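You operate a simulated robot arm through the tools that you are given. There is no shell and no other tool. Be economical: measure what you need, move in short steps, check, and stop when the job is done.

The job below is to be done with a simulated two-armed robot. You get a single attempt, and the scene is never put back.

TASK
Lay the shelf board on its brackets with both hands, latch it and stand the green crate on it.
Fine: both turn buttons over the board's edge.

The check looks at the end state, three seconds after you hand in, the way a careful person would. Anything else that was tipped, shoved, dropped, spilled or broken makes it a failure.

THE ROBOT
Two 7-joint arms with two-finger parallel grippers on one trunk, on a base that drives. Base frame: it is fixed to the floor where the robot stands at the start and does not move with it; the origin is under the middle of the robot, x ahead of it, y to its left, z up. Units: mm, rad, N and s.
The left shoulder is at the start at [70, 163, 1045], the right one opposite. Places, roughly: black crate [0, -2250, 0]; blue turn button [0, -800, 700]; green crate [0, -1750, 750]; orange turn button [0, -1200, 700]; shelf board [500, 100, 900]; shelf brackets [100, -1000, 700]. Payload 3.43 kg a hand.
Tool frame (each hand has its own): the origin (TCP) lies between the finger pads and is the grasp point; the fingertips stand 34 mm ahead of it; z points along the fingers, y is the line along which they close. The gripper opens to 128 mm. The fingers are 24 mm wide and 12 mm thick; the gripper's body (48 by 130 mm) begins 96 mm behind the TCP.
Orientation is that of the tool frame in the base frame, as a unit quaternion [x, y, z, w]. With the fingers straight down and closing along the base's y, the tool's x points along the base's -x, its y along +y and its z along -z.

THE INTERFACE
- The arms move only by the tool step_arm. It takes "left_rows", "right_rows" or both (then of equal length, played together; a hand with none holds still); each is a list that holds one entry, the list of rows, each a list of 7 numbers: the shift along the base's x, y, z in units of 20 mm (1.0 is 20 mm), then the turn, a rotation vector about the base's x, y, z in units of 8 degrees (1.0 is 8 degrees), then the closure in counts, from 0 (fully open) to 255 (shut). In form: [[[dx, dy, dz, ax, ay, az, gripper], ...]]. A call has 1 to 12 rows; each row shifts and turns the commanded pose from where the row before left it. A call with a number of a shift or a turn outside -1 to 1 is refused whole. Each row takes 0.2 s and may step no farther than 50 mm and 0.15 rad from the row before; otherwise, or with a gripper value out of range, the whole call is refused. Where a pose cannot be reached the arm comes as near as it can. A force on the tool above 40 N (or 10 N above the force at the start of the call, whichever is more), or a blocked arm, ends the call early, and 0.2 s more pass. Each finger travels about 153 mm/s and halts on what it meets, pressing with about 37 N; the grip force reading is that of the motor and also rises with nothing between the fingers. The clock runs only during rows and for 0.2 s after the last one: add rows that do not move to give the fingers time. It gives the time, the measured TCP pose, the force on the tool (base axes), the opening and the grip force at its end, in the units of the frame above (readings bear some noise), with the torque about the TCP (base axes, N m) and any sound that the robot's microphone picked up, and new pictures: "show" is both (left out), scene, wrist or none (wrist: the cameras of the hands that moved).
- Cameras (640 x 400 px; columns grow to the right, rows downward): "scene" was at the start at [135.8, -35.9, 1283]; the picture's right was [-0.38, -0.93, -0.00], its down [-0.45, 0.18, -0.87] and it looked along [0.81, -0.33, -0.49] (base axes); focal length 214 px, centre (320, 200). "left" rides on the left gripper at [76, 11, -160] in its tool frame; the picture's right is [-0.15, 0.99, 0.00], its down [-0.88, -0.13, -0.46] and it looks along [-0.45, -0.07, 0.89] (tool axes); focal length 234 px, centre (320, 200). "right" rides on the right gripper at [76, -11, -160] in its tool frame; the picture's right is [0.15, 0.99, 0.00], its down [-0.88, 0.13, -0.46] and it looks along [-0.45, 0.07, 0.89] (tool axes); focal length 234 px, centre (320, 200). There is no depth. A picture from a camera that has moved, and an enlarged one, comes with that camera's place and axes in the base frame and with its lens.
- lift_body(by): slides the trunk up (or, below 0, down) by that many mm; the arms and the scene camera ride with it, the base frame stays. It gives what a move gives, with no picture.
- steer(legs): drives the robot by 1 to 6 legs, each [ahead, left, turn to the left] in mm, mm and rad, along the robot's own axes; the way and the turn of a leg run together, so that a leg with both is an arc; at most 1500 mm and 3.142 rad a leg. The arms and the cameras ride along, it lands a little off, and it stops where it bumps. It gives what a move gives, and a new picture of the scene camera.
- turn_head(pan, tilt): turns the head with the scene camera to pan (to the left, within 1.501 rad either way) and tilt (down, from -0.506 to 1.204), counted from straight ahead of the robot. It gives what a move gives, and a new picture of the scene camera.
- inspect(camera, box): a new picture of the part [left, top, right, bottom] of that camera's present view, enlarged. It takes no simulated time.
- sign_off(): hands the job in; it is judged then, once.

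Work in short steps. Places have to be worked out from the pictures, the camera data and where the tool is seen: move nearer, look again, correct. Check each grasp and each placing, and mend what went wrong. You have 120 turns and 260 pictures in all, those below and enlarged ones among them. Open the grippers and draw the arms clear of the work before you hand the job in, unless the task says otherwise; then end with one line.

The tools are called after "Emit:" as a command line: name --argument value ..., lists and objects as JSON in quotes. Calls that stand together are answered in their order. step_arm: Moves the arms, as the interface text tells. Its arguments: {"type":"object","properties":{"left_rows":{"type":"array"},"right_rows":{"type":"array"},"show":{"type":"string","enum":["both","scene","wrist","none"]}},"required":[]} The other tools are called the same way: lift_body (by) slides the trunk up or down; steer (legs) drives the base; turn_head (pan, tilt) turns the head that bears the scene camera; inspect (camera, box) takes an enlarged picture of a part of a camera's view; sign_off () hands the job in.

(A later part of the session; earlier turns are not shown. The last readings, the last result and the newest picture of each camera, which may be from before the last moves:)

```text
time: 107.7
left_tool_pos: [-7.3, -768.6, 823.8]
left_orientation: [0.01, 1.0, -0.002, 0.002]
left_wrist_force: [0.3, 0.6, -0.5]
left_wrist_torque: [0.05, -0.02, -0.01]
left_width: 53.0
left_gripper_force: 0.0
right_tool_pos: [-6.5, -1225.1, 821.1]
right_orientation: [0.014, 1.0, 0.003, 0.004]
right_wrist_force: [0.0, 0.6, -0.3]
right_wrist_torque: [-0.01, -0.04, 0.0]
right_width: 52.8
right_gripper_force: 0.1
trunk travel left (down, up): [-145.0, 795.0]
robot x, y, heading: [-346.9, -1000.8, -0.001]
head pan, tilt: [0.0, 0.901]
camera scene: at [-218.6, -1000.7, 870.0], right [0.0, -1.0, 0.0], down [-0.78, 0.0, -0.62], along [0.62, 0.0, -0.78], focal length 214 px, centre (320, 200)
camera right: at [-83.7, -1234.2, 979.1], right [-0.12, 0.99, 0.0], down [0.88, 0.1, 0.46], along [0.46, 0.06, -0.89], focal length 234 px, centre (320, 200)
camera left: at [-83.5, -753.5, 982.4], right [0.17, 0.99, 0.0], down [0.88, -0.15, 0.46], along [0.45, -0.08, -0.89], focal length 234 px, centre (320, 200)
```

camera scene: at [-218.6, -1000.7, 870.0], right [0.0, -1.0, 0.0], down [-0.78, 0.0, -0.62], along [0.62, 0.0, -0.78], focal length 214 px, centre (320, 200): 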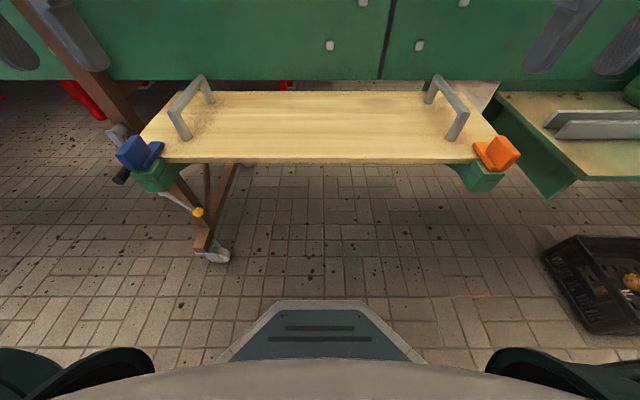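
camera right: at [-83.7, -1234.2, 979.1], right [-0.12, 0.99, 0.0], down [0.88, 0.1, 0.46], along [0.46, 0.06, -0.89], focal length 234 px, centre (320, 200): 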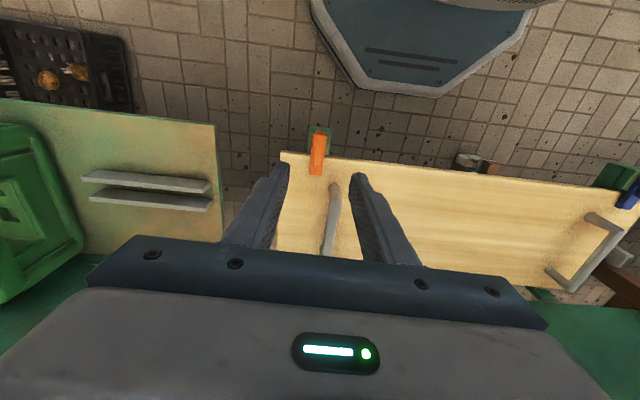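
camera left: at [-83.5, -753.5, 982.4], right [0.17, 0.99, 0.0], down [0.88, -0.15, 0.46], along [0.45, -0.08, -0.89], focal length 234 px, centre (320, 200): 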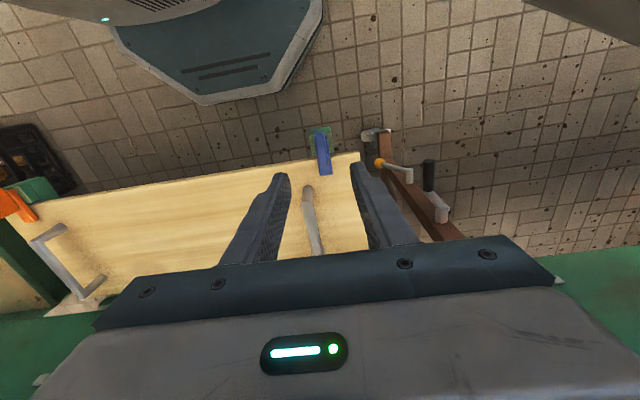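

Both buttons are over the board edge. Now the green crate: raise, back off and drive right for a look.

Emit:
lift_body --by 300

Emit:
steer --legs '[[-120, 0, 0], [0, -650, 0]]'

Emit:
turn_head --pan -0.1 --tilt 0.85

```text
time: 110.7
left_tool_pos: [-6.3, -767.8, 1122.6]
left_orientation: [0.012, 1.0, -0.001, 0.003]
left_wrist_force: [0.4, 0.3, 0.1]
left_wrist_torque: [-0.02, 0.02, -0.01]
left_width: 52.8
left_gripper_force: 0.2
right_tool_pos: [-5.0, -1225.5, 1120.7]
right_orientation: [0.016, 1.0, 0.002, 0.003]
right_wrist_force: [-0.2, 0.8, -0.8]
right_wrist_torque: [0.0, -0.02, -0.03]
right_width: 52.7
right_gripper_force: 0.0
trunk travel left (down, up): [-445.0, 495.0]
robot x, y, heading: [-344.6, -999.1, 0.006]
head pan, tilt: [0.0, 0.901]
```

```text
time: 115.2
left_tool_pos: [-124.4, -1425.1, 1123.7]
left_orientation: [0.009, 1.0, -0.002, 0.001]
left_wrist_force: [-0.2, -0.9, -0.1]
left_wrist_torque: [-0.02, 0.01, -0.03]
left_width: 52.7
left_gripper_force: 0.0
right_tool_pos: [-120.7, -1883.3, 1121.3]
right_orientation: [0.012, 1.0, 0.003, 0.003]
right_wrist_force: [0.2, 0.3, 0.4]
right_wrist_torque: [0.04, 0.0, 0.01]
right_width: 52.9
right_gripper_force: 0.0
trunk travel left (down, up): [-445.0, 495.0]
robot x, y, heading: [-462.6, -1660.3, 0.006]
head pan, tilt: [0.0, 0.901]
camera scene: at [-334.2, -1659.3, 1170.0], right [0.01, -1.0, 0.0], down [-0.78, -0.01, -0.62], along [0.62, 0.0, -0.78], focal length 214 px, centre (320, 200)
```

scene: 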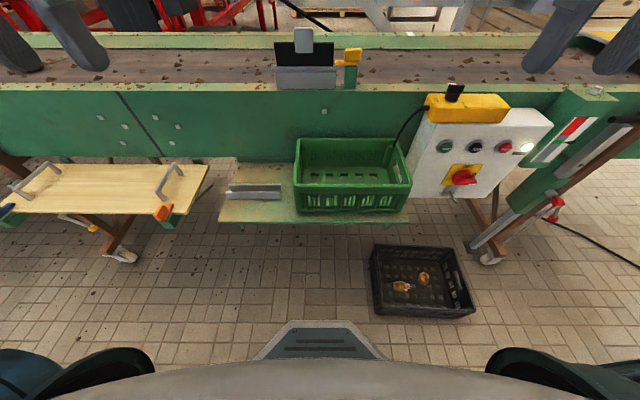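

```text
time: 115.8
left_tool_pos: [-123.5, -1425.5, 1122.8]
left_orientation: [0.008, 1.0, -0.001, 0.002]
left_wrist_force: [0.0, 0.0, -0.3]
left_wrist_torque: [0.01, 0.04, 0.01]
left_width: 52.6
left_gripper_force: 0.1
right_tool_pos: [-119.7, -1882.0, 1120.7]
right_orientation: [0.012, 1.0, 0.003, 0.003]
right_wrist_force: [0.1, -0.3, 0.6]
right_wrist_torque: [-0.01, 0.0, 0.0]
right_width: 52.9
right_gripper_force: 0.0
trunk travel left (down, up): [-445.0, 495.0]
robot x, y, heading: [-464.2, -1657.1, 0.008]
head pan, tilt: [-0.099, 0.85]
camera scene: at [-331.9, -1666.7, 1173.9], right [-0.09, -1.0, 0.0], down [-0.75, 0.07, -0.66], along [0.66, -0.06, -0.75], focal length 214 px, centre (320, 200)
```

scene: 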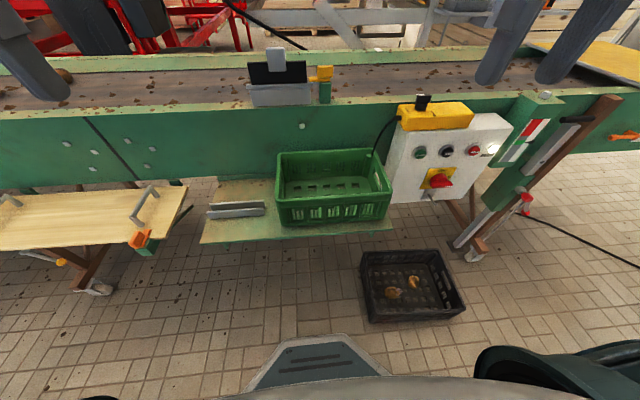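

Emit:
inspect --camera "scene" --box '[190, 120, 430, 270]'

```text
2.67 times, centred on (310, 195) of scene
camera zoom: at [-331.9, -1666.7, 1173.9], right [-0.09, -1.0, 0.0], down [-0.75, 0.07, -0.66], along [0.66, -0.06, -0.75], focal length 572 px, centre (347, 213)
```

zoom: 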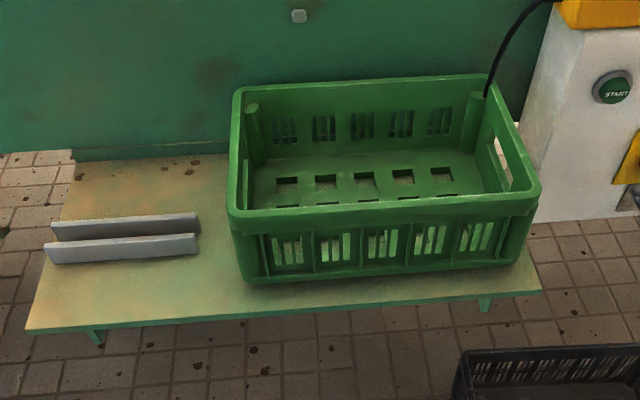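

The crate has end walls facing ±y; the control panel stands close to its right end. I look through the right wrist camera to judge that gap.

Emit:
inspect --camera "right" --box '[0, 0, 640, 400]'

Emit:
inspect --camera "scene" --box '[340, 60, 540, 220]'

```text
1.00 times, centred on (320, 200) of right (not enlarged: the box is as wide or as high as the picture)
camera zoom: at [-197.7, -1891.6, 1278.8], right [-0.12, 0.99, 0.0], down [0.88, 0.11, 0.46], along [0.46, 0.06, -0.89], focal length 234 px, centre (320, 200)
```

zoom: 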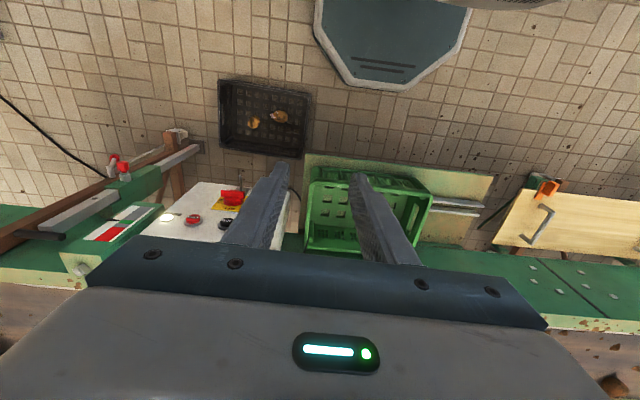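

```text
2.50 times, centred on (440, 140) of scene
camera zoom: at [-331.9, -1666.7, 1173.9], right [-0.09, -1.0, 0.0], down [-0.75, 0.07, -0.66], along [0.66, -0.06, -0.75], focal length 536 px, centre (20, 350)
```

zoom: 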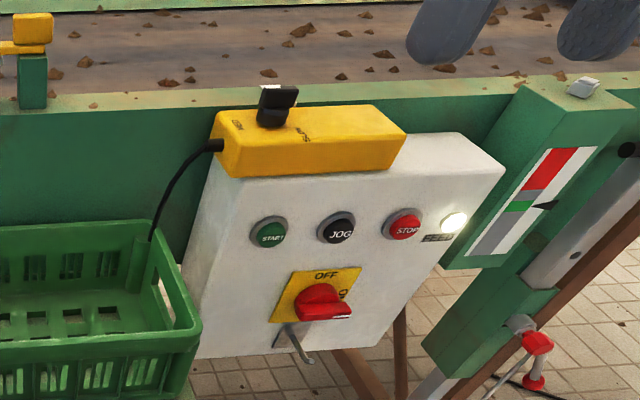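

Emit:
inspect --camera "right" --box '[190, 140, 450, 270]'

```text
2.46 times, centred on (320, 205) of right
camera zoom: at [-197.7, -1891.6, 1278.8], right [-0.12, 0.99, 0.0], down [0.88, 0.11, 0.46], along [0.46, 0.06, -0.89], focal length 576 px, centre (320, 188)
```

zoom: 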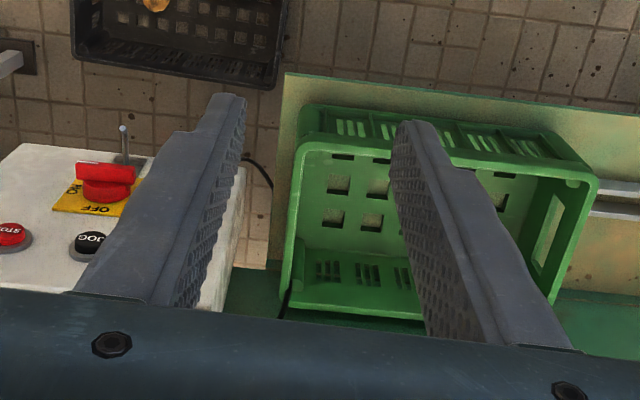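

Estimates: crate rim ≈ x 12–200, y −1598 to −1880, z≈793; panel front (leaning) at x≥83–120, y<−1930; black crate on the floor limits the base. I'll grip the end walls at x≈75 from robot pose (−380,−1700).

Emit:
steer --legs '[[84, -43, -0.008]]'

Emit:
lift_body --by 50

Emit:
step_arm --left_rows '[[[0.9, -0.7, 0, 0, 0, 0, 0], [0.9, -0.7, 0, 0, 0, 0, 0], [0.9, -0.7, 0, 0, 0, 0, 0], [0.9, -0.7, 0, 0, 0, 0, 0], [0.9, -0.7, 0, 0, 0, 0, 0], [0.9, -0.7, 0, 0, 0, 0, 0], [0, -0.7, -1, 0, 0, 0, 0], [0, -0.7, -1, 0, 0, 0, 0], [0, -0.7, -1, 0, 0, 0, 0]]]' --right_rows '[[[0.9, 0.25, 0, 0, 0, 0, 0], [0.9, 0.25, 0, 0, 0, 0, 0], [0.9, 0.25, 0, 0, 0, 0, 0], [0.9, 0.25, 0, 0, 0, 0, 0], [0.9, 0.25, 0, 0, 0, 0, 0], [0.9, 0.25, 0, 0, 0, 0, 0], [0, 0.25, -1, 0, 0, 0, 0], [0, 0.25, -1, 0, 0, 0, 0], [0, 0.25, -1, 0, 0, 0, 0]]]'

```text
time: 117.0
left_tool_pos: [-39.9, -1468.9, 1123.1]
left_orientation: [0.012, 1.0, -0.002, 0.003]
left_wrist_force: [-0.3, 0.5, -0.6]
left_wrist_torque: [0.01, 0.02, -0.01]
left_width: 52.7
left_gripper_force: 0.0
right_tool_pos: [-39.4, -1925.5, 1120.7]
right_orientation: [0.015, 1.0, 0.003, 0.002]
right_wrist_force: [0.7, -0.3, 0.0]
right_wrist_torque: [0.03, 0.06, 0.0]
right_width: 52.6
right_gripper_force: 0.0
trunk travel left (down, up): [-445.0, 495.0]
robot x, y, heading: [-376.7, -1701.7, 0.001]
head pan, tilt: [-0.099, 0.85]
camera scene: at [-249.0, -1708.8, 1173.8], right [-0.1, -0.99, 0.0], down [-0.75, 0.08, -0.66], along [0.66, -0.07, -0.75], focal length 214 px, centre (320, 200)
```

scene: 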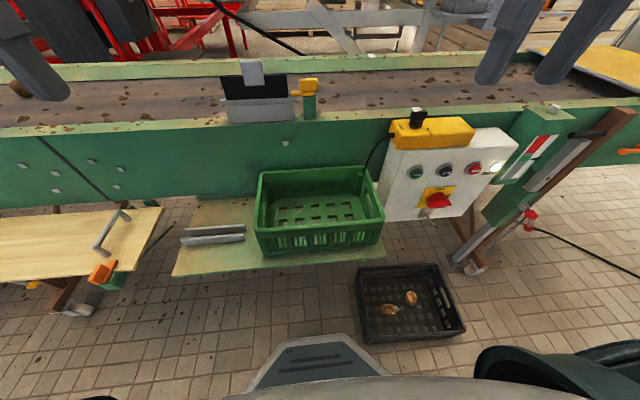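

```text
time: 117.9
left_tool_pos: [-40.2, -1468.0, 1174.8]
left_orientation: [0.011, 1.0, -0.002, 0.002]
left_wrist_force: [-0.6, -0.1, -0.2]
left_wrist_torque: [-0.02, -0.01, -0.03]
left_width: 52.7
left_gripper_force: 0.1
right_tool_pos: [-39.3, -1925.7, 1170.5]
right_orientation: [0.015, 1.0, 0.001, 0.004]
right_wrist_force: [1.2, -0.1, -0.4]
right_wrist_torque: [0.02, 0.0, 0.0]
right_width: 52.6
right_gripper_force: 0.0
trunk travel left (down, up): [-495.0, 445.0]
robot x, y, heading: [-376.2, -1698.5, 0.003]
head pan, tilt: [-0.099, 0.85]
```

```text
time: 119.9
left_tool_pos: [72.2, -1595.0, 1113.1]
left_orientation: [0.013, 1.0, -0.002, 0.003]
left_wrist_force: [0.3, 0.0, -0.1]
left_wrist_torque: [-0.04, 0.0, -0.01]
left_width: 128.1
left_gripper_force: 0.1
right_tool_pos: [69.8, -1881.2, 1110.0]
right_orientation: [0.016, 1.0, 0.002, 0.002]
right_wrist_force: [0.0, -0.4, -0.2]
right_wrist_torque: [0.04, 0.05, 0.01]
right_width: 128.1
right_gripper_force: 0.0
trunk travel left (down, up): [-495.0, 445.0]
robot x, y, heading: [-382.1, -1700.4, 0.002]
head pan, tilt: [-0.099, 0.85]
camera scene: at [-248.6, -1709.0, 1223.8], right [-0.1, -0.99, 0.0], down [-0.75, 0.08, -0.66], along [0.66, -0.07, -0.75], focal length 214 px, centre (320, 200)
camera right: at [-8.4, -1889.1, 1269.0], right [-0.12, 0.99, 0.0], down [0.88, 0.1, 0.46], along [0.46, 0.06, -0.89], focal length 234 px, centre (320, 200)
camera left: at [-5.8, -1580.0, 1272.4], right [0.17, 0.99, 0.0], down [0.88, -0.15, 0.46], along [0.45, -0.08, -0.89], focal length 234 px, centre (320, 200)
```

scene: 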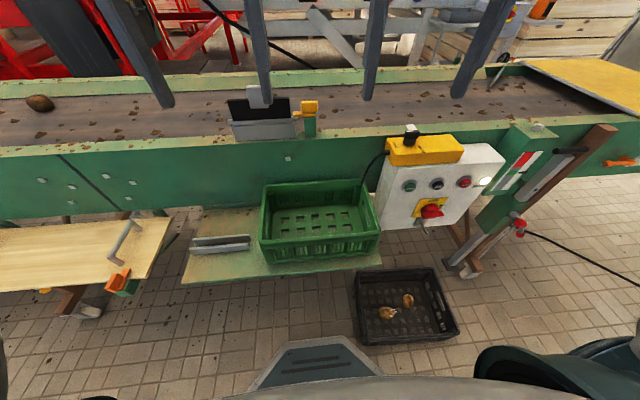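
right: 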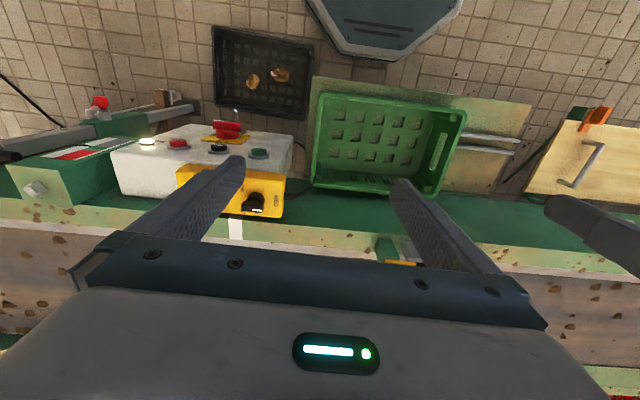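
left: 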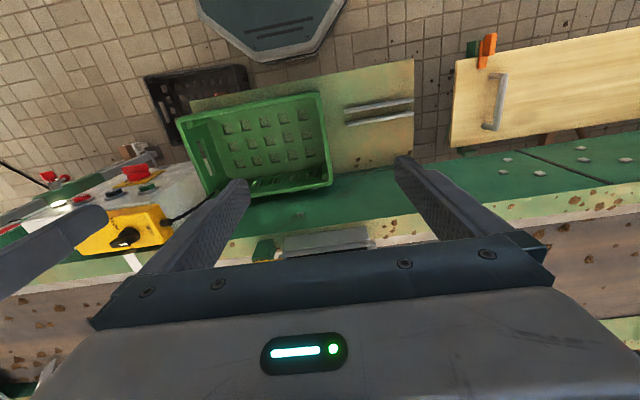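

Rim z≈775, ends at y≈−1587 and −1880. I narrow the opening to 80 mm and descend to TCP ≈ 870.

Emit:
step_arm --left_rows '[[[0, 0.3, -1, 0, 0, 0, 95], [0, 0.1, -1, 0, 0, 0, 95], [0, 0, -1, 0, 0, 0, 95], [0, 0, -1, 0, 0, 0, 95], [0, 0, -1, 0, 0, 0, 95], [0, 0, -1, 0, 0, 0, 95], [0, 0, -1, 0, 0, 0, 95], [0, 0, -1, 0, 0, 0, 95], [0, 0, -1, 0, 0, 0, 95], [0, 0, -1, 0, 0, 0, 95], [0, 0, -1, 0, 0, 0, 95], [0, 0, -1, 0, 0, 0, 95]]]' --right_rows '[[[0, 0.1, -1, 0, 0, 0, 95], [0, 0, -1, 0, 0, 0, 95], [0, 0, -1, 0, 0, 0, 95], [0, 0, -1, 0, 0, 0, 95], [0, 0, -1, 0, 0, 0, 95], [0, 0, -1, 0, 0, 0, 95], [0, 0, -1, 0, 0, 0, 95], [0, 0, -1, 0, 0, 0, 95], [0, 0, -1, 0, 0, 0, 95], [0, 0, -1, 0, 0, 0, 95], [0, 0, -1, 0, 0, 0, 95], [0, 0, -1, 0, 0, 0, 95]]]'

```text
time: 122.5
left_tool_pos: [68.3, -1584.6, 874.1]
left_orientation: [0.012, 1.0, -0.001, 0.002]
left_wrist_force: [-0.6, 0.2, -0.4]
left_wrist_torque: [-0.01, -0.02, 0.0]
left_width: 80.3
left_gripper_force: 0.0
right_tool_pos: [69.9, -1878.7, 871.8]
right_orientation: [0.016, 1.0, 0.001, 0.003]
right_wrist_force: [-0.1, 0.9, 0.6]
right_wrist_torque: [-0.04, 0.02, 0.03]
right_width: 80.3
right_gripper_force: 0.0
trunk travel left (down, up): [-495.0, 445.0]
robot x, y, heading: [-378.0, -1698.3, 0.0]
head pan, tilt: [-0.099, 0.85]
camera scene: at [-249.0, -1708.4, 1223.9], right [-0.1, -0.99, 0.0], down [-0.75, 0.08, -0.66], along [0.66, -0.07, -0.75], focal length 214 px, centre (320, 200)
camera right: at [-7.5, -1887.4, 1028.9], right [-0.12, 0.99, 0.0], down [0.88, 0.1, 0.46], along [0.46, 0.06, -0.89], focal length 234 px, centre (320, 200)
camera left: at [-8.0, -1570.1, 1032.4], right [0.17, 0.99, 0.0], down [0.88, -0.15, 0.46], along [0.45, -0.08, -0.89], focal length 234 px, centre (320, 200)
```

scene: 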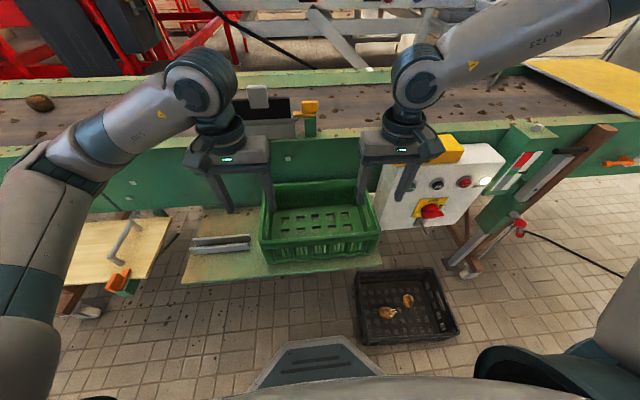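
right: 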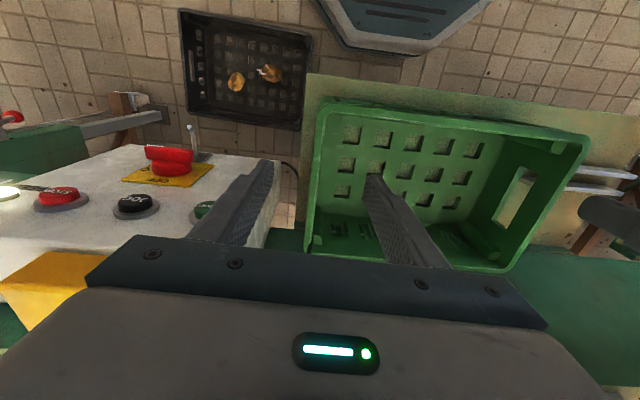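
left: 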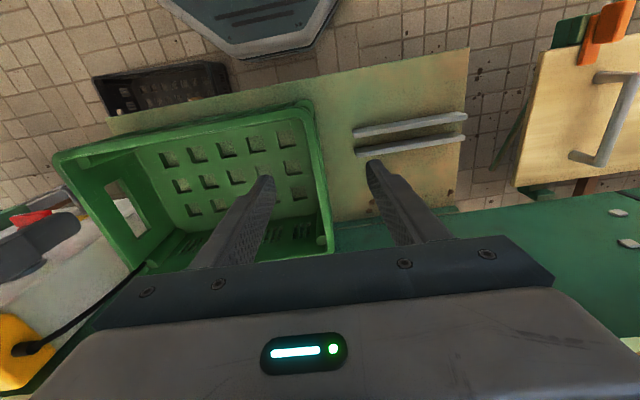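

Rim z≈772; crate y −1587…−1883. I shift the hands onto the end walls, narrow to 50 mm, and descend to just above the rim.

Emit:
step_arm --left_rows '[[[0.1, -0.45, 0, 0, 0, 0, 155], [0.1, 0, -0.7, 0, 0, 0, 155], [0, 0, -0.7, 0, 0, 0, 155], [0, 0, -0.7, 0, 0, 0, 155], [0, 0, -0.7, 0, 0, 0, 155]]]' --right_rows '[[[0, 0.1, 0, 0, 0, 0, 155], [0, 0, -0.7, 0, 0, 0, 155], [0, 0, -0.7, 0, 0, 0, 155], [0, 0, -0.7, 0, 0, 0, 155], [0, 0, -0.6, 0, 0, 0, 155]]]'

```text
time: 123.7
left_tool_pos: [71.5, -1595.1, 816.9]
left_orientation: [0.012, 1.0, -0.001, 0.002]
left_wrist_force: [0.8, 0.5, -1.1]
left_wrist_torque: [0.0, 0.01, 0.03]
left_width: 50.0
left_gripper_force: 0.0
right_tool_pos: [68.4, -1876.4, 816.8]
right_orientation: [0.016, 1.0, 0.003, 0.004]
right_wrist_force: [0.6, -0.5, 0.1]
right_wrist_torque: [-0.03, 0.01, -0.02]
right_width: 50.3
right_gripper_force: 0.0
trunk travel left (down, up): [-495.0, 445.0]
robot x, y, heading: [-378.5, -1699.0, -0.002]
head pan, tilt: [-0.099, 0.85]
camera scene: at [-249.5, -1708.5, 1223.9], right [-0.1, -0.99, 0.0], down [-0.75, 0.08, -0.66], along [0.66, -0.07, -0.75], focal length 214 px, centre (320, 200)
camera right: at [-8.7, -1885.7, 973.7], right [-0.12, 0.99, 0.0], down [0.88, 0.1, 0.46], along [0.46, 0.06, -0.89], focal length 234 px, centre (320, 200)
camera left: at [-4.6, -1579.9, 975.4], right [0.17, 0.99, 0.0], down [0.88, -0.15, 0.46], along [0.45, -0.08, -0.89], focal length 234 px, centre (320, 200)
```

scene: 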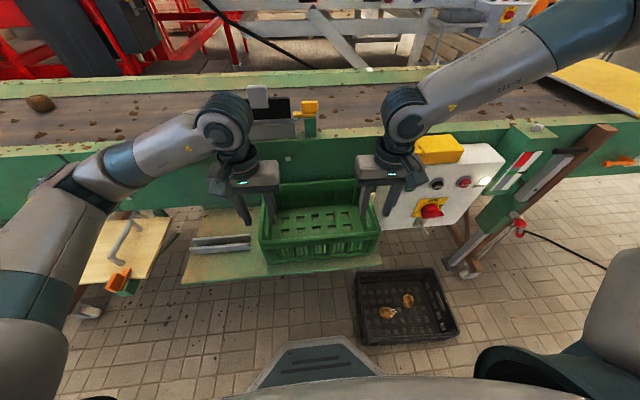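
right: 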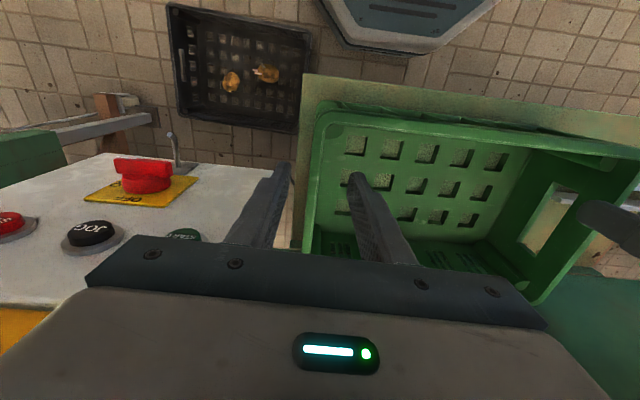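
left: 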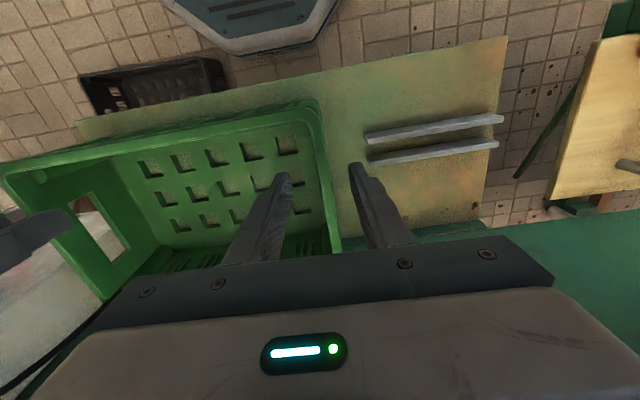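

Both rims are centred between the fingers. I descend 52 mm and close.

Emit:
step_arm --left_rows '[[[0, 0, -0.65, 0, 0, 0, 155], [0, 0, -0.65, 0, 0, 0, 155], [0, 0, -0.65, 0, 0, 0, 155], [0, 0, -0.65, 0, 0, 0, 155], [0, 0, 0, 0, 0, 0, 255], [0, 0, 0, 0, 0, 0, 255], [0, 0, 0, 0, 0, 0, 255]]]' --right_rows '[[[0, 0, -0.65, 0, 0, 0, 155], [0, 0, -0.65, 0, 0, 0, 155], [0, 0, -0.65, 0, 0, 0, 155], [0, 0, -0.65, 0, 0, 0, 155], [0, 0, 0, 0, 0, 0, 255], [0, 0, 0, 0, 0, 0, 255], [0, 0, 0, 0, 0, 0, 255]]]' --show "wrist"

```text
time: 125.0
left_tool_pos: [72.8, -1589.8, 766.2]
left_orientation: [0.007, 1.0, 0.002, 0.003]
left_wrist_force: [6.0, 4.3, 0.3]
left_wrist_torque: [-1.35, 1.01, 0.68]
left_width: 10.0
left_gripper_force: 37.3
right_tool_pos: [65.9, -1881.2, 763.2]
right_orientation: [0.015, 1.0, -0.004, 0.004]
right_wrist_force: [-3.3, -5.3, 5.7]
right_wrist_torque: [0.48, -0.47, 0.87]
right_width: 10.0
right_gripper_force: 37.4
trunk travel left (down, up): [-495.0, 445.0]
robot x, y, heading: [-381.2, -1699.8, 0.002]
head pan, tilt: [-0.099, 0.85]
stopped in row 6 (right hand): the force on the tool passed its limit (the readings are from after the stop); the commanded pose is now the measured one
camera right: at [-12.2, -1887.7, 921.8], right [-0.12, 0.99, -0.01], down [0.88, 0.11, 0.46], along [0.46, 0.05, -0.89], focal length 234 px, centre (320, 200)
camera left: at [-4.3, -1578.4, 924.0], right [0.16, 0.99, 0.01], down [0.88, -0.15, 0.46], along [0.45, -0.07, -0.89], focal length 234 px, centre (320, 200)
```

right: 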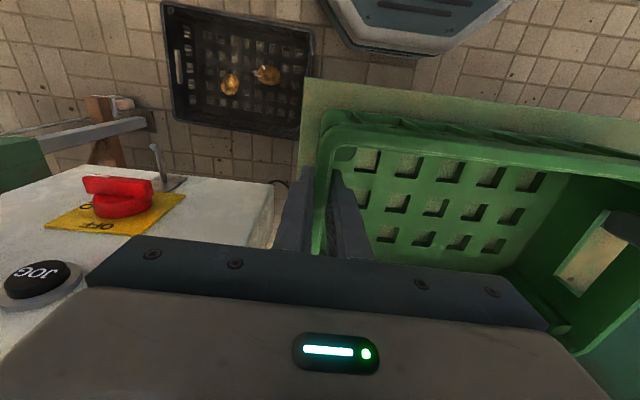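
left: 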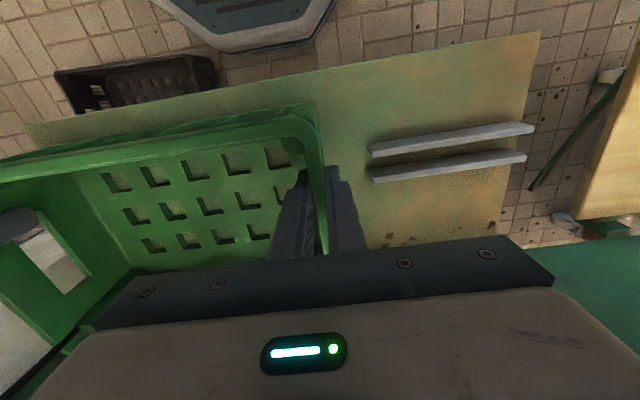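

Both walls are gripped at 10 mm with little strain. I lift 15 mm slowly.

Emit:
step_arm --left_rows '[[[0, 0, 0.15, 0, 0, 0, 255], [0, 0, 0.2, 0, 0, 0, 255], [0, 0, 0.2, 0, 0, 0, 255], [0, 0, 0.2, 0, 0, 0, 255], [0, 0, 0, 0, 0, 0, 255]]]' --right_rows '[[[0, 0, 0.15, 0, 0, 0, 255], [0, 0, 0.2, 0, 0, 0, 255], [0, 0, 0.2, 0, 0, 0, 255], [0, 0, 0.2, 0, 0, 0, 255], [0, 0, 0, 0, 0, 0, 255]]]' --show "scene"

```text
time: 126.2
left_tool_pos: [72.9, -1592.2, 782.4]
left_orientation: [0.008, 1.0, 0.005, 0.002]
left_wrist_force: [5.4, 9.8, -1.4]
left_wrist_torque: [-1.11, -0.46, 0.82]
left_width: 9.7
left_gripper_force: 37.3
right_tool_pos: [66.3, -1881.8, 777.2]
right_orientation: [0.016, 1.0, -0.003, 0.002]
right_wrist_force: [-5.4, -8.7, -3.7]
right_wrist_torque: [0.89, 0.65, 0.84]
right_width: 10.5
right_gripper_force: 37.3
trunk travel left (down, up): [-495.0, 445.0]
robot x, y, heading: [-378.5, -1698.8, 0.001]
head pan, tilt: [-0.099, 0.85]
camera scene: at [-249.2, -1708.5, 1223.8], right [-0.1, -0.99, 0.0], down [-0.75, 0.08, -0.66], along [0.66, -0.07, -0.75], focal length 214 px, centre (320, 200)
```

scene: 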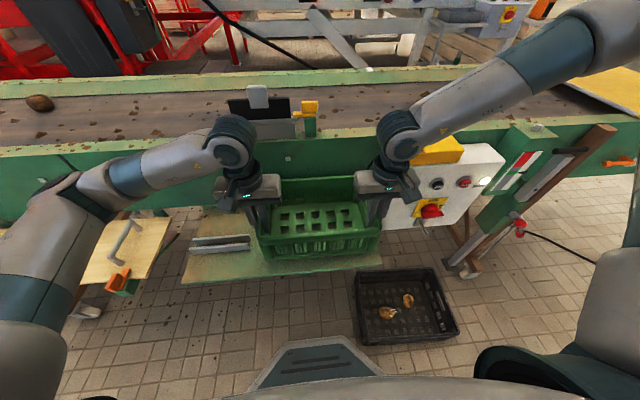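

Lifted, load ~5 N. Now trunk up 70 mm and check.

Emit:
lift_body --by 70

Emit:
inspect --camera "scene" --box '[160, 120, 480, 320]'

```text
time: 127.2
left_tool_pos: [72.7, -1592.2, 848.7]
left_orientation: [0.008, 1.0, 0.005, 0.002]
left_wrist_force: [6.8, 14.9, -2.2]
left_wrist_torque: [-1.09, -0.56, 0.85]
left_width: 10.3
left_gripper_force: 37.0
right_tool_pos: [66.6, -1881.0, 848.0]
right_orientation: [0.016, 1.0, -0.004, 0.003]
right_wrist_force: [-5.9, -13.5, -3.5]
right_wrist_torque: [0.76, 0.84, 0.82]
right_width: 10.4
right_gripper_force: 37.2
trunk travel left (down, up): [-565.0, 375.0]
robot x, y, heading: [-382.2, -1702.5, 0.001]
head pan, tilt: [-0.099, 0.85]
```

```text
2.00 times, centred on (320, 220) of scene
camera zoom: at [-248.9, -1708.6, 1293.8], right [-0.1, -0.99, 0.0], down [-0.75, 0.08, -0.66], along [0.66, -0.07, -0.75], focal length 429 px, centre (320, 160)
```

zoom: 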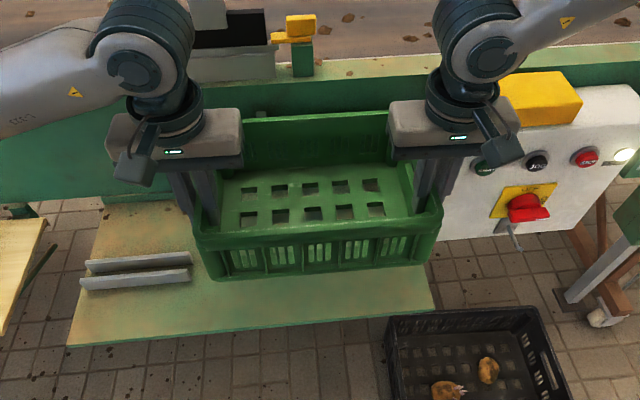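

Crate is held level. I raise 60 more, back out, and drive left to the board, stopping short.

Emit:
lift_body --by 60

Emit:
steer --legs '[[-220, 0, 0], [0, 738, 0]]'

```text
time: 128.2
left_tool_pos: [72.0, -1590.6, 910.4]
left_orientation: [0.008, 1.0, 0.004, 0.002]
left_wrist_force: [5.8, 17.8, -2.2]
left_wrist_torque: [-1.11, -0.05, 0.86]
left_width: 10.1
left_gripper_force: 36.6
right_tool_pos: [67.0, -1881.0, 908.0]
right_orientation: [0.016, 1.0, -0.004, 0.002]
right_wrist_force: [-5.2, -18.5, -4.5]
right_wrist_torque: [0.75, 0.27, 0.85]
right_width: 10.2
right_gripper_force: 36.4
trunk travel left (down, up): [-625.0, 315.0]
robot x, y, heading: [-377.5, -1695.5, -0.002]
head pan, tilt: [-0.099, 0.85]
```

```text
time: 133.5
left_tool_pos: [-158.5, -865.5, 910.1]
left_orientation: [0.003, 1.0, 0.003, 0.001]
left_wrist_force: [5.9, 27.5, -2.0]
left_wrist_torque: [-1.01, -0.02, 0.8]
left_width: 9.9
left_gripper_force: 37.4
right_tool_pos: [-161.1, -1155.1, 907.8]
right_orientation: [0.01, 1.0, -0.003, 0.002]
right_wrist_force: [-5.0, -26.1, -3.6]
right_wrist_torque: [0.76, 0.19, 0.78]
right_width: 10.4
right_gripper_force: 36.7
trunk travel left (down, up): [-625.0, 315.0]
robot x, y, heading: [-610.9, -979.1, 0.013]
head pan, tilt: [-0.099, 0.85]
camera scene: at [-478.9, -986.0, 1353.9], right [-0.09, -1.0, 0.0], down [-0.75, 0.07, -0.66], along [0.66, -0.06, -0.75], focal length 214 px, centre (320, 200)
```

scene: 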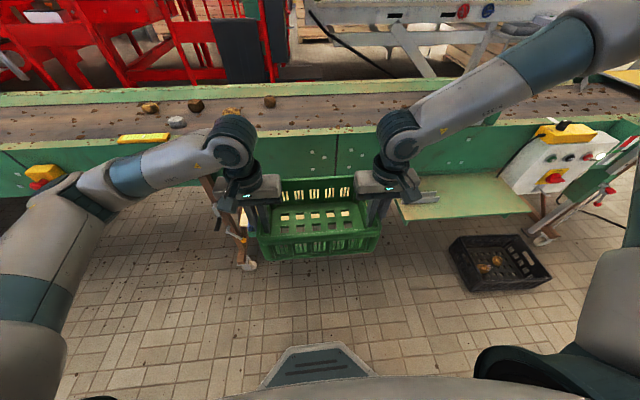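

Slight outward strain; I relax 2 mm each, then drive forward over the board with the corrections.

Emit:
step_arm --left_rows '[[[0, 0.1, 0, 0, 0, 0, 255], [0, 0, 0, 0, 0, 0, 255]]]' --right_rows '[[[0, -0.1, 0, 0, 0, 0, 255], [0, 0, 0, 0, 0, 0, 255]]]' --show "none"

Emit:
steer --legs '[[225, 15, -0.012]]'

Emit:
turn_head --pan 0.0 --tilt 0.9

```text
time: 134.1
left_tool_pos: [-158.4, -864.7, 910.3]
left_orientation: [0.003, 1.0, 0.001, 0.003]
left_wrist_force: [6.9, -27.7, -3.2]
left_wrist_torque: [-0.49, -0.09, 0.98]
left_width: 10.2
left_gripper_force: 36.9
right_tool_pos: [-160.9, -1156.7, 909.3]
right_orientation: [0.009, 1.0, -0.002, 0.001]
right_wrist_force: [-5.5, 28.4, -3.0]
right_wrist_torque: [0.43, 0.33, 0.95]
right_width: 10.4
right_gripper_force: 37.1
trunk travel left (down, up): [-625.0, 315.0]
robot x, y, heading: [-605.6, -978.3, 0.01]
head pan, tilt: [-0.099, 0.85]
```

```text
time: 135.6
left_tool_pos: [22.1, -856.1, 909.7]
left_orientation: [0.006, 1.0, 0.0, -0.001]
left_wrist_force: [5.6, -1.0, -4.5]
left_wrist_torque: [0.24, 0.68, 0.33]
left_width: 9.6
left_gripper_force: 37.3
right_tool_pos: [14.1, -1146.6, 906.3]
right_orientation: [0.012, 1.0, -0.001, 0.0]
right_wrist_force: [-3.7, 0.6, -1.5]
right_wrist_torque: [0.27, -0.33, 0.92]
right_width: 10.1
right_gripper_force: 36.9
trunk travel left (down, up): [-625.0, 315.0]
robot x, y, heading: [-433.0, -964.7, 0.001]
head pan, tilt: [-0.099, 0.85]
stopped in leg 1: the force on the tool passed its limit (the readings are from after the stop); the commanded pose is now the measured one
camera scene: at [-298.4, -973.9, 1353.3], right [-0.1, -1.0, 0.0], down [-0.75, 0.07, -0.66], along [0.65, -0.06, -0.75], focal length 214 px, centre (320, 200)
```

scene: 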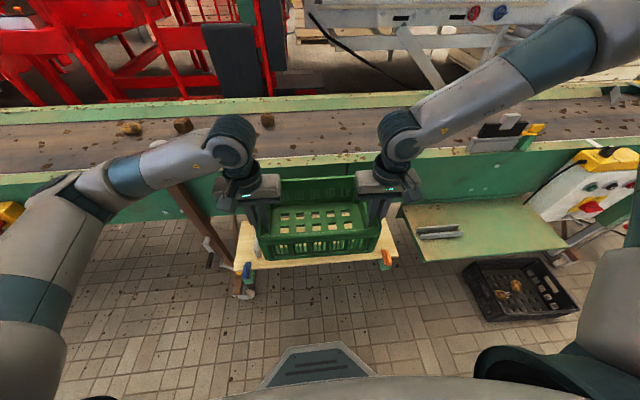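

```text
time: 136.3
left_tool_pos: [19.5, -856.1, 910.5]
left_orientation: [0.007, 1.0, 0.0, 0.001]
left_wrist_force: [5.1, -0.7, -5.8]
left_wrist_torque: [0.34, 0.3, 0.72]
left_width: 10.1
left_gripper_force: 36.8
right_tool_pos: [12.7, -1146.5, 907.0]
right_orientation: [0.013, 1.0, 0.0, 0.001]
right_wrist_force: [-4.9, 2.2, -0.1]
right_wrist_torque: [0.27, -0.14, 0.93]
right_width: 10.2
right_gripper_force: 37.0
trunk travel left (down, up): [-625.0, 315.0]
robot x, y, heading: [-432.3, -966.3, 0.001]
head pan, tilt: [0.0, 0.901]
camera scene: at [-304.4, -966.2, 1349.9], right [0.0, -1.0, 0.0], down [-0.78, 0.0, -0.62], along [0.62, 0.0, -0.78], focal length 214 px, centre (320, 200)
```

scene: 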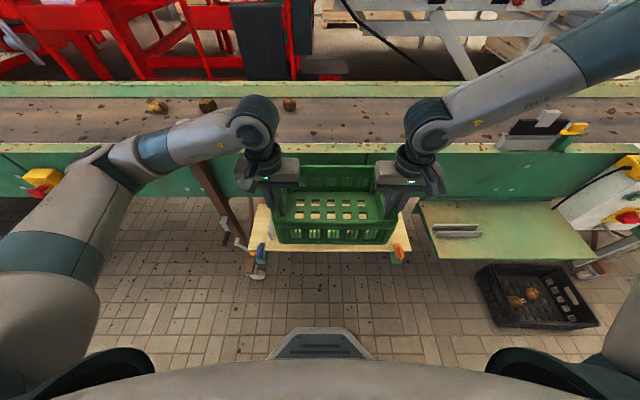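

Strain is gone now. I drive the last 52 mm forward.

Emit:
steer --legs '[[52, 3, 0]]'

Emit:
lift_body --by -90

Emit:
inspect --camera "scene" --box '[200, 140, 440, 290]'

```text
time: 137.2
left_tool_pos: [70.0, -854.9, 910.2]
left_orientation: [0.007, 1.0, 0.0, 0.003]
left_wrist_force: [5.0, -0.9, -5.1]
left_wrist_torque: [0.33, -0.14, 0.58]
left_width: 9.9
left_gripper_force: 37.2
right_tool_pos: [63.4, -1143.3, 908.2]
right_orientation: [0.014, 1.0, -0.001, 0.002]
right_wrist_force: [-5.0, 1.3, -0.7]
right_wrist_torque: [0.32, 0.38, 0.96]
right_width: 10.4
right_gripper_force: 36.4
trunk travel left (down, up): [-625.0, 315.0]
robot x, y, heading: [-381.6, -964.6, -0.0]
head pan, tilt: [0.0, 0.901]
camera scene: at [-253.8, -963.2, 1350.0], right [0.0, -1.0, 0.0], down [-0.78, 0.0, -0.62], along [0.62, 0.0, -0.78], focal length 214 px, centre (320, 200)
```

scene: 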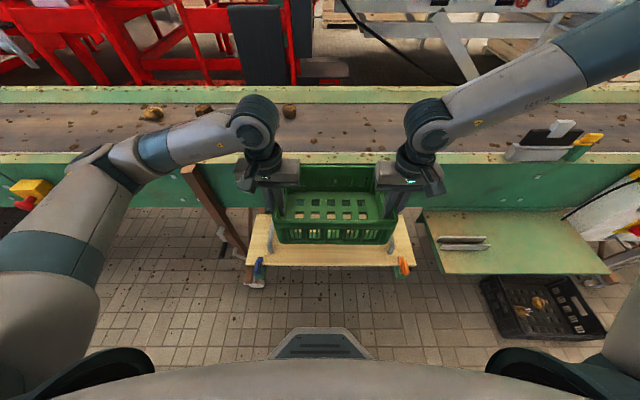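

```text
time: 138.4
left_tool_pos: [69.1, -854.2, 820.6]
left_orientation: [0.008, 1.0, 0.0, 0.002]
left_wrist_force: [4.6, -1.6, -4.8]
left_wrist_torque: [0.44, 0.21, 0.58]
left_width: 9.7
left_gripper_force: 37.3
right_tool_pos: [63.6, -1142.9, 818.3]
right_orientation: [0.014, 1.0, -0.001, 0.001]
right_wrist_force: [-4.8, 1.2, 0.8]
right_wrist_torque: [0.27, -0.06, 0.89]
right_width: 9.9
right_gripper_force: 36.8
trunk travel left (down, up): [-535.0, 405.0]
robot x, y, heading: [-383.7, -962.7, -0.002]
head pan, tilt: [0.0, 0.901]
```

```text
2.67 times, centred on (320, 215) of scene
camera zoom: at [-254.6, -963.2, 1260.1], right [0.0, -1.0, 0.0], down [-0.78, 0.0, -0.62], along [0.62, 0.0, -0.78], focal length 572 px, centre (320, 160)
```

zoom: 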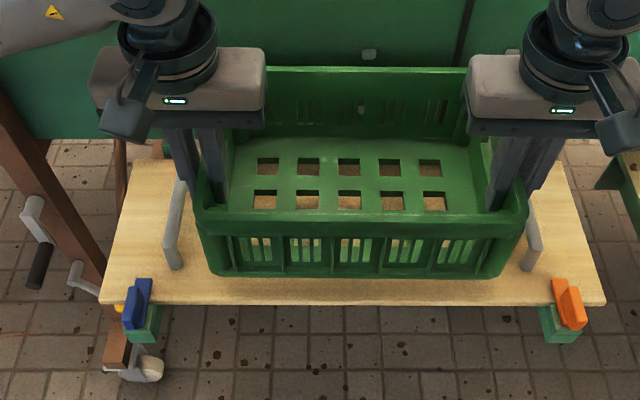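

Crate hovers centred; bottom front edge x≈15 vs board edge ≈13. I shift +5 mm in x, lower 45 mm, then descend finely.

Emit:
step_arm --left_rows '[[[0.25, 0, 0, 0, 0, 0, 255], [0, 0, 0, 0, 0, 0, 255]]]' --right_rows '[[[0.25, 0, 0, 0, 0, 0, 255], [0, 0, 0, 0, 0, 0, 255]]]' --show "none"

Emit:
lift_body --by -45

Emit:
inspect --camera "scene" --box '[200, 160, 440, 310]'

```text
time: 139.1
left_tool_pos: [75.6, -853.3, 820.8]
left_orientation: [0.007, 1.0, 0.0, 0.003]
left_wrist_force: [4.4, 3.2, -2.2]
left_wrist_torque: [-0.1, 0.51, 0.56]
left_width: 10.0
left_gripper_force: 36.9
right_tool_pos: [67.9, -1143.4, 818.3]
right_orientation: [0.013, 1.0, -0.001, 0.002]
right_wrist_force: [-5.1, -3.1, -2.1]
right_wrist_torque: [0.13, -0.31, 0.84]
right_width: 10.1
right_gripper_force: 37.3
trunk travel left (down, up): [-535.0, 405.0]
robot x, y, heading: [-380.8, -961.6, -0.002]
head pan, tilt: [0.0, 0.901]
```

```text
time: 139.9
left_tool_pos: [75.4, -851.9, 777.3]
left_orientation: [0.006, 1.0, -0.001, 0.005]
left_wrist_force: [8.0, 8.1, 13.2]
left_wrist_torque: [-0.21, 0.34, 0.54]
left_width: 10.0
left_gripper_force: 37.0
right_tool_pos: [68.0, -1144.1, 775.2]
right_orientation: [0.015, 1.0, -0.001, 0.002]
right_wrist_force: [-1.1, -10.3, 15.4]
right_wrist_torque: [-0.06, 0.4, 0.91]
right_width: 10.5
right_gripper_force: 37.4
trunk travel left (down, up): [-490.0, 450.0]
robot x, y, heading: [-381.7, -961.6, -0.001]
head pan, tilt: [0.0, 0.901]
```

```text
2.67 times, centred on (320, 235) of scene
camera zoom: at [-255.3, -963.1, 1215.7], right [0.0, -1.0, 0.0], down [-0.78, 0.0, -0.62], along [0.62, 0.0, -0.78], focal length 572 px, centre (320, 107)
```

zoom: 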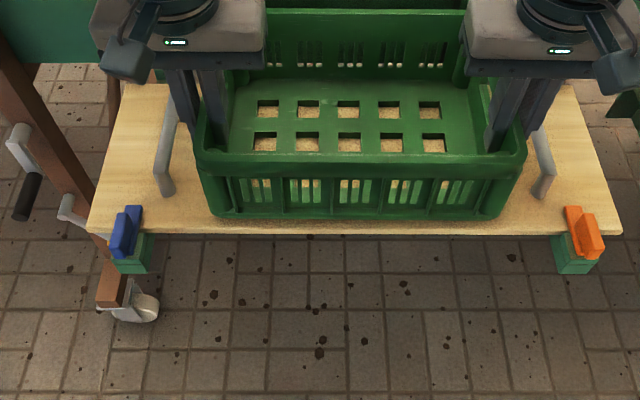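

The crate already touches the board (14 N each). Its front is ~11 mm behind the board's front edge; I raise a hair, shift −5 mm in x, and set down again.

Emit:
step_arm --left_rows '[[[0, 0, 0.25, 0, 0, 0, 255], [-0.25, 0, 0.1, 0, 0, 0, 255], [0, 0, -0.15, 0, 0, 0, 255], [0, 0, -0.15, 0, 0, 0, 255], [0, 0, 0, 0, 0, 0, 255]]]' --right_rows '[[[0, 0, 0.25, 0, 0, 0, 255], [-0.25, 0, 0.1, 0, 0, 0, 255], [0, 0, -0.15, 0, 0, 0, 255], [0, 0, -0.15, 0, 0, 0, 255], [0, 0, 0, 0, 0, 0, 255]]]' --show "wrist"

```text
time: 141.1
left_tool_pos: [69.5, -852.5, 777.4]
left_orientation: [0.007, 1.0, -0.001, 0.004]
left_wrist_force: [5.0, -4.3, 11.3]
left_wrist_torque: [0.01, -0.15, 0.68]
left_width: 9.8
left_gripper_force: 36.9
right_tool_pos: [62.2, -1144.0, 776.0]
right_orientation: [0.013, 1.0, 0.0, 0.003]
right_wrist_force: [-3.4, 5.0, -1.5]
right_wrist_torque: [-0.37, -0.55, 0.88]
right_width: 10.2
right_gripper_force: 37.1
trunk travel left (down, up): [-490.0, 450.0]
robot x, y, heading: [-380.6, -966.2, -0.002]
head pan, tilt: [0.0, 0.901]
camera right: at [-14.4, -1151.3, 933.3], right [-0.12, 0.99, 0.0], down [0.88, 0.11, 0.46], along [0.46, 0.05, -0.89], focal length 234 px, centre (320, 200)
camera left: at [-7.2, -839.2, 935.5], right [0.16, 0.99, 0.0], down [0.88, -0.14, 0.46], along [0.46, -0.07, -0.89], focal length 234 px, centre (320, 200)
```

right: 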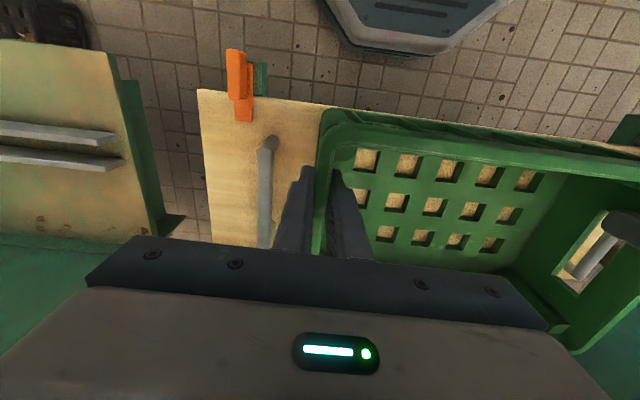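
left: 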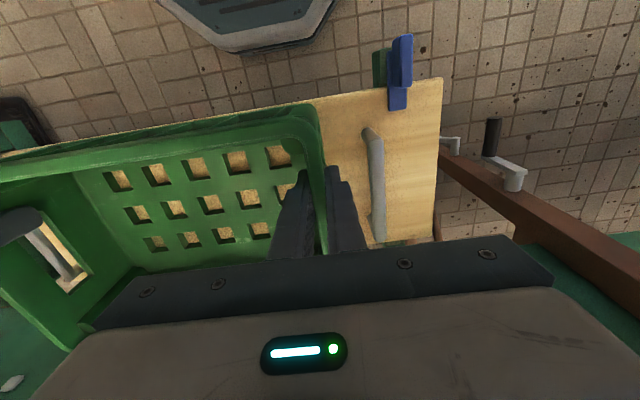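

Seated on the left, right just about. I lower the right 2 mm, then open to 38 mm (handles are ~45 mm away) and rise.

Emit:
step_arm --left_rows '[[[0, 0, 0, 0, 0, 0, 255], [0, 0, 0, 0, 0, 0, 180], [0, 0, 0, 0, 0, 0, 180], [0, 0, 0, 0, 0, 0, 180]]]' --right_rows '[[[0, 0, -0.1, 0, 0, 0, 255], [0, 0, 0, 0, 0, 0, 180], [0, 0, 0, 0, 0, 0, 180], [0, 0, 0, 0, 0, 0, 180]]]' --show "wrist"

```text
time: 142.1
left_tool_pos: [69.9, -851.7, 776.0]
left_orientation: [0.008, 1.0, 0.0, 0.002]
left_wrist_force: [0.4, 0.5, -0.8]
left_wrist_torque: [0.0, -0.02, 0.02]
left_width: 37.4
left_gripper_force: 0.0
right_tool_pos: [63.8, -1143.7, 771.9]
right_orientation: [0.013, 1.0, -0.001, 0.002]
right_wrist_force: [0.2, -0.4, 0.2]
right_wrist_torque: [-0.01, -0.02, -0.04]
right_width: 37.3
right_gripper_force: 0.0
trunk travel left (down, up): [-490.0, 450.0]
robot x, y, heading: [-377.8, -962.7, 0.004]
head pan, tilt: [0.0, 0.901]
camera right: at [-14.0, -1151.4, 930.7], right [-0.12, 0.99, 0.0], down [0.88, 0.11, 0.46], along [0.46, 0.05, -0.89], focal length 234 px, centre (320, 200)
camera left: at [-6.8, -838.9, 934.4], right [0.16, 0.99, 0.0], down [0.88, -0.14, 0.46], along [0.45, -0.07, -0.89], focal length 234 px, centre (320, 200)
```

right: 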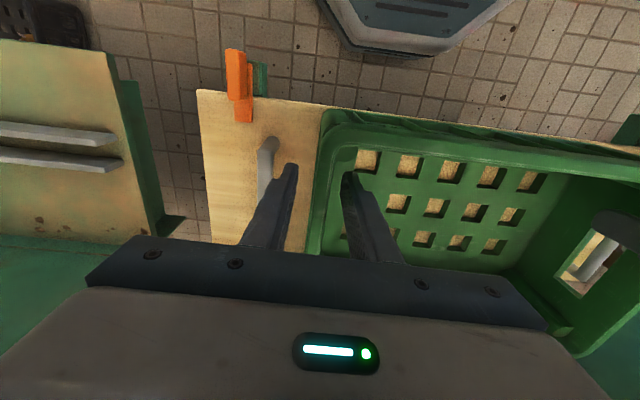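
left: 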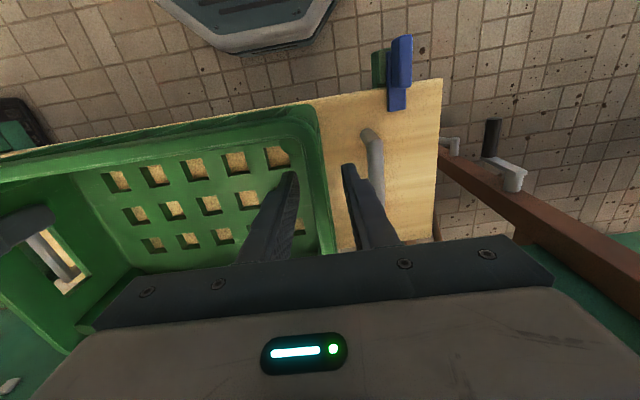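

Released. I lift with the trunk 200 mm, then back away and look.

Emit:
lift_body --by 200

Emit:
steer --legs '[[-200, 0, 0]]'

Emit:
inspect --camera "scene" --box '[200, 110, 460, 270]'

```text
time: 144.3
left_tool_pos: [69.7, -852.8, 976.2]
left_orientation: [0.007, 1.0, -0.001, 0.002]
left_wrist_force: [-0.4, -0.3, -0.3]
left_wrist_torque: [0.0, -0.01, -0.02]
left_width: 37.6
left_gripper_force: 0.2
right_tool_pos: [64.6, -1143.0, 972.2]
right_orientation: [0.014, 1.0, -0.001, 0.002]
right_wrist_force: [0.6, -0.4, 0.0]
right_wrist_torque: [-0.01, 0.01, -0.01]
right_width: 37.4
right_gripper_force: 0.1
trunk travel left (down, up): [-690.0, 250.0]
robot x, y, heading: [-382.6, -956.9, -0.001]
head pan, tilt: [0.0, 0.901]
```

```text
time: 145.9
left_tool_pos: [-129.9, -851.3, 975.5]
left_orientation: [0.006, 1.0, 0.0, 0.002]
left_wrist_force: [0.1, 0.3, 0.4]
left_wrist_torque: [0.0, 0.01, 0.0]
left_width: 37.7
left_gripper_force: 0.1
right_tool_pos: [-135.5, -1142.5, 971.8]
right_orientation: [0.012, 1.0, -0.002, 0.002]
right_wrist_force: [0.2, 0.4, 0.7]
right_wrist_torque: [0.02, -0.01, 0.02]
right_width: 37.8
right_gripper_force: 0.0
trunk travel left (down, up): [-690.0, 250.0]
robot x, y, heading: [-581.9, -965.5, 0.003]
head pan, tilt: [0.0, 0.901]
camera scene: at [-454.2, -963.2, 1415.0], right [0.0, -1.0, 0.0], down [-0.78, 0.0, -0.62], along [0.62, 0.0, -0.78], focal length 214 px, centre (320, 200)
```

scene: 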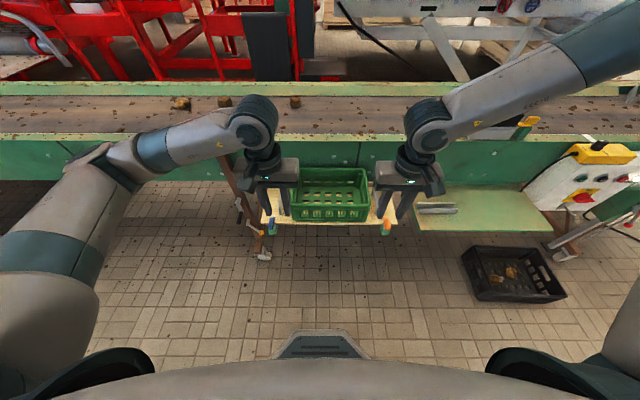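

```text
2.46 times, centred on (330, 190) of scene
camera zoom: at [-454.2, -963.2, 1415.0], right [0.0, -1.0, 0.0], down [-0.78, 0.0, -0.62], along [0.62, 0.0, -0.78], focal length 528 px, centre (295, 225)
```

zoom: 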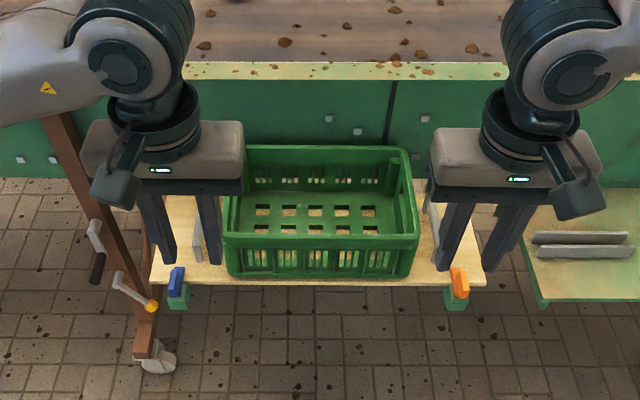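

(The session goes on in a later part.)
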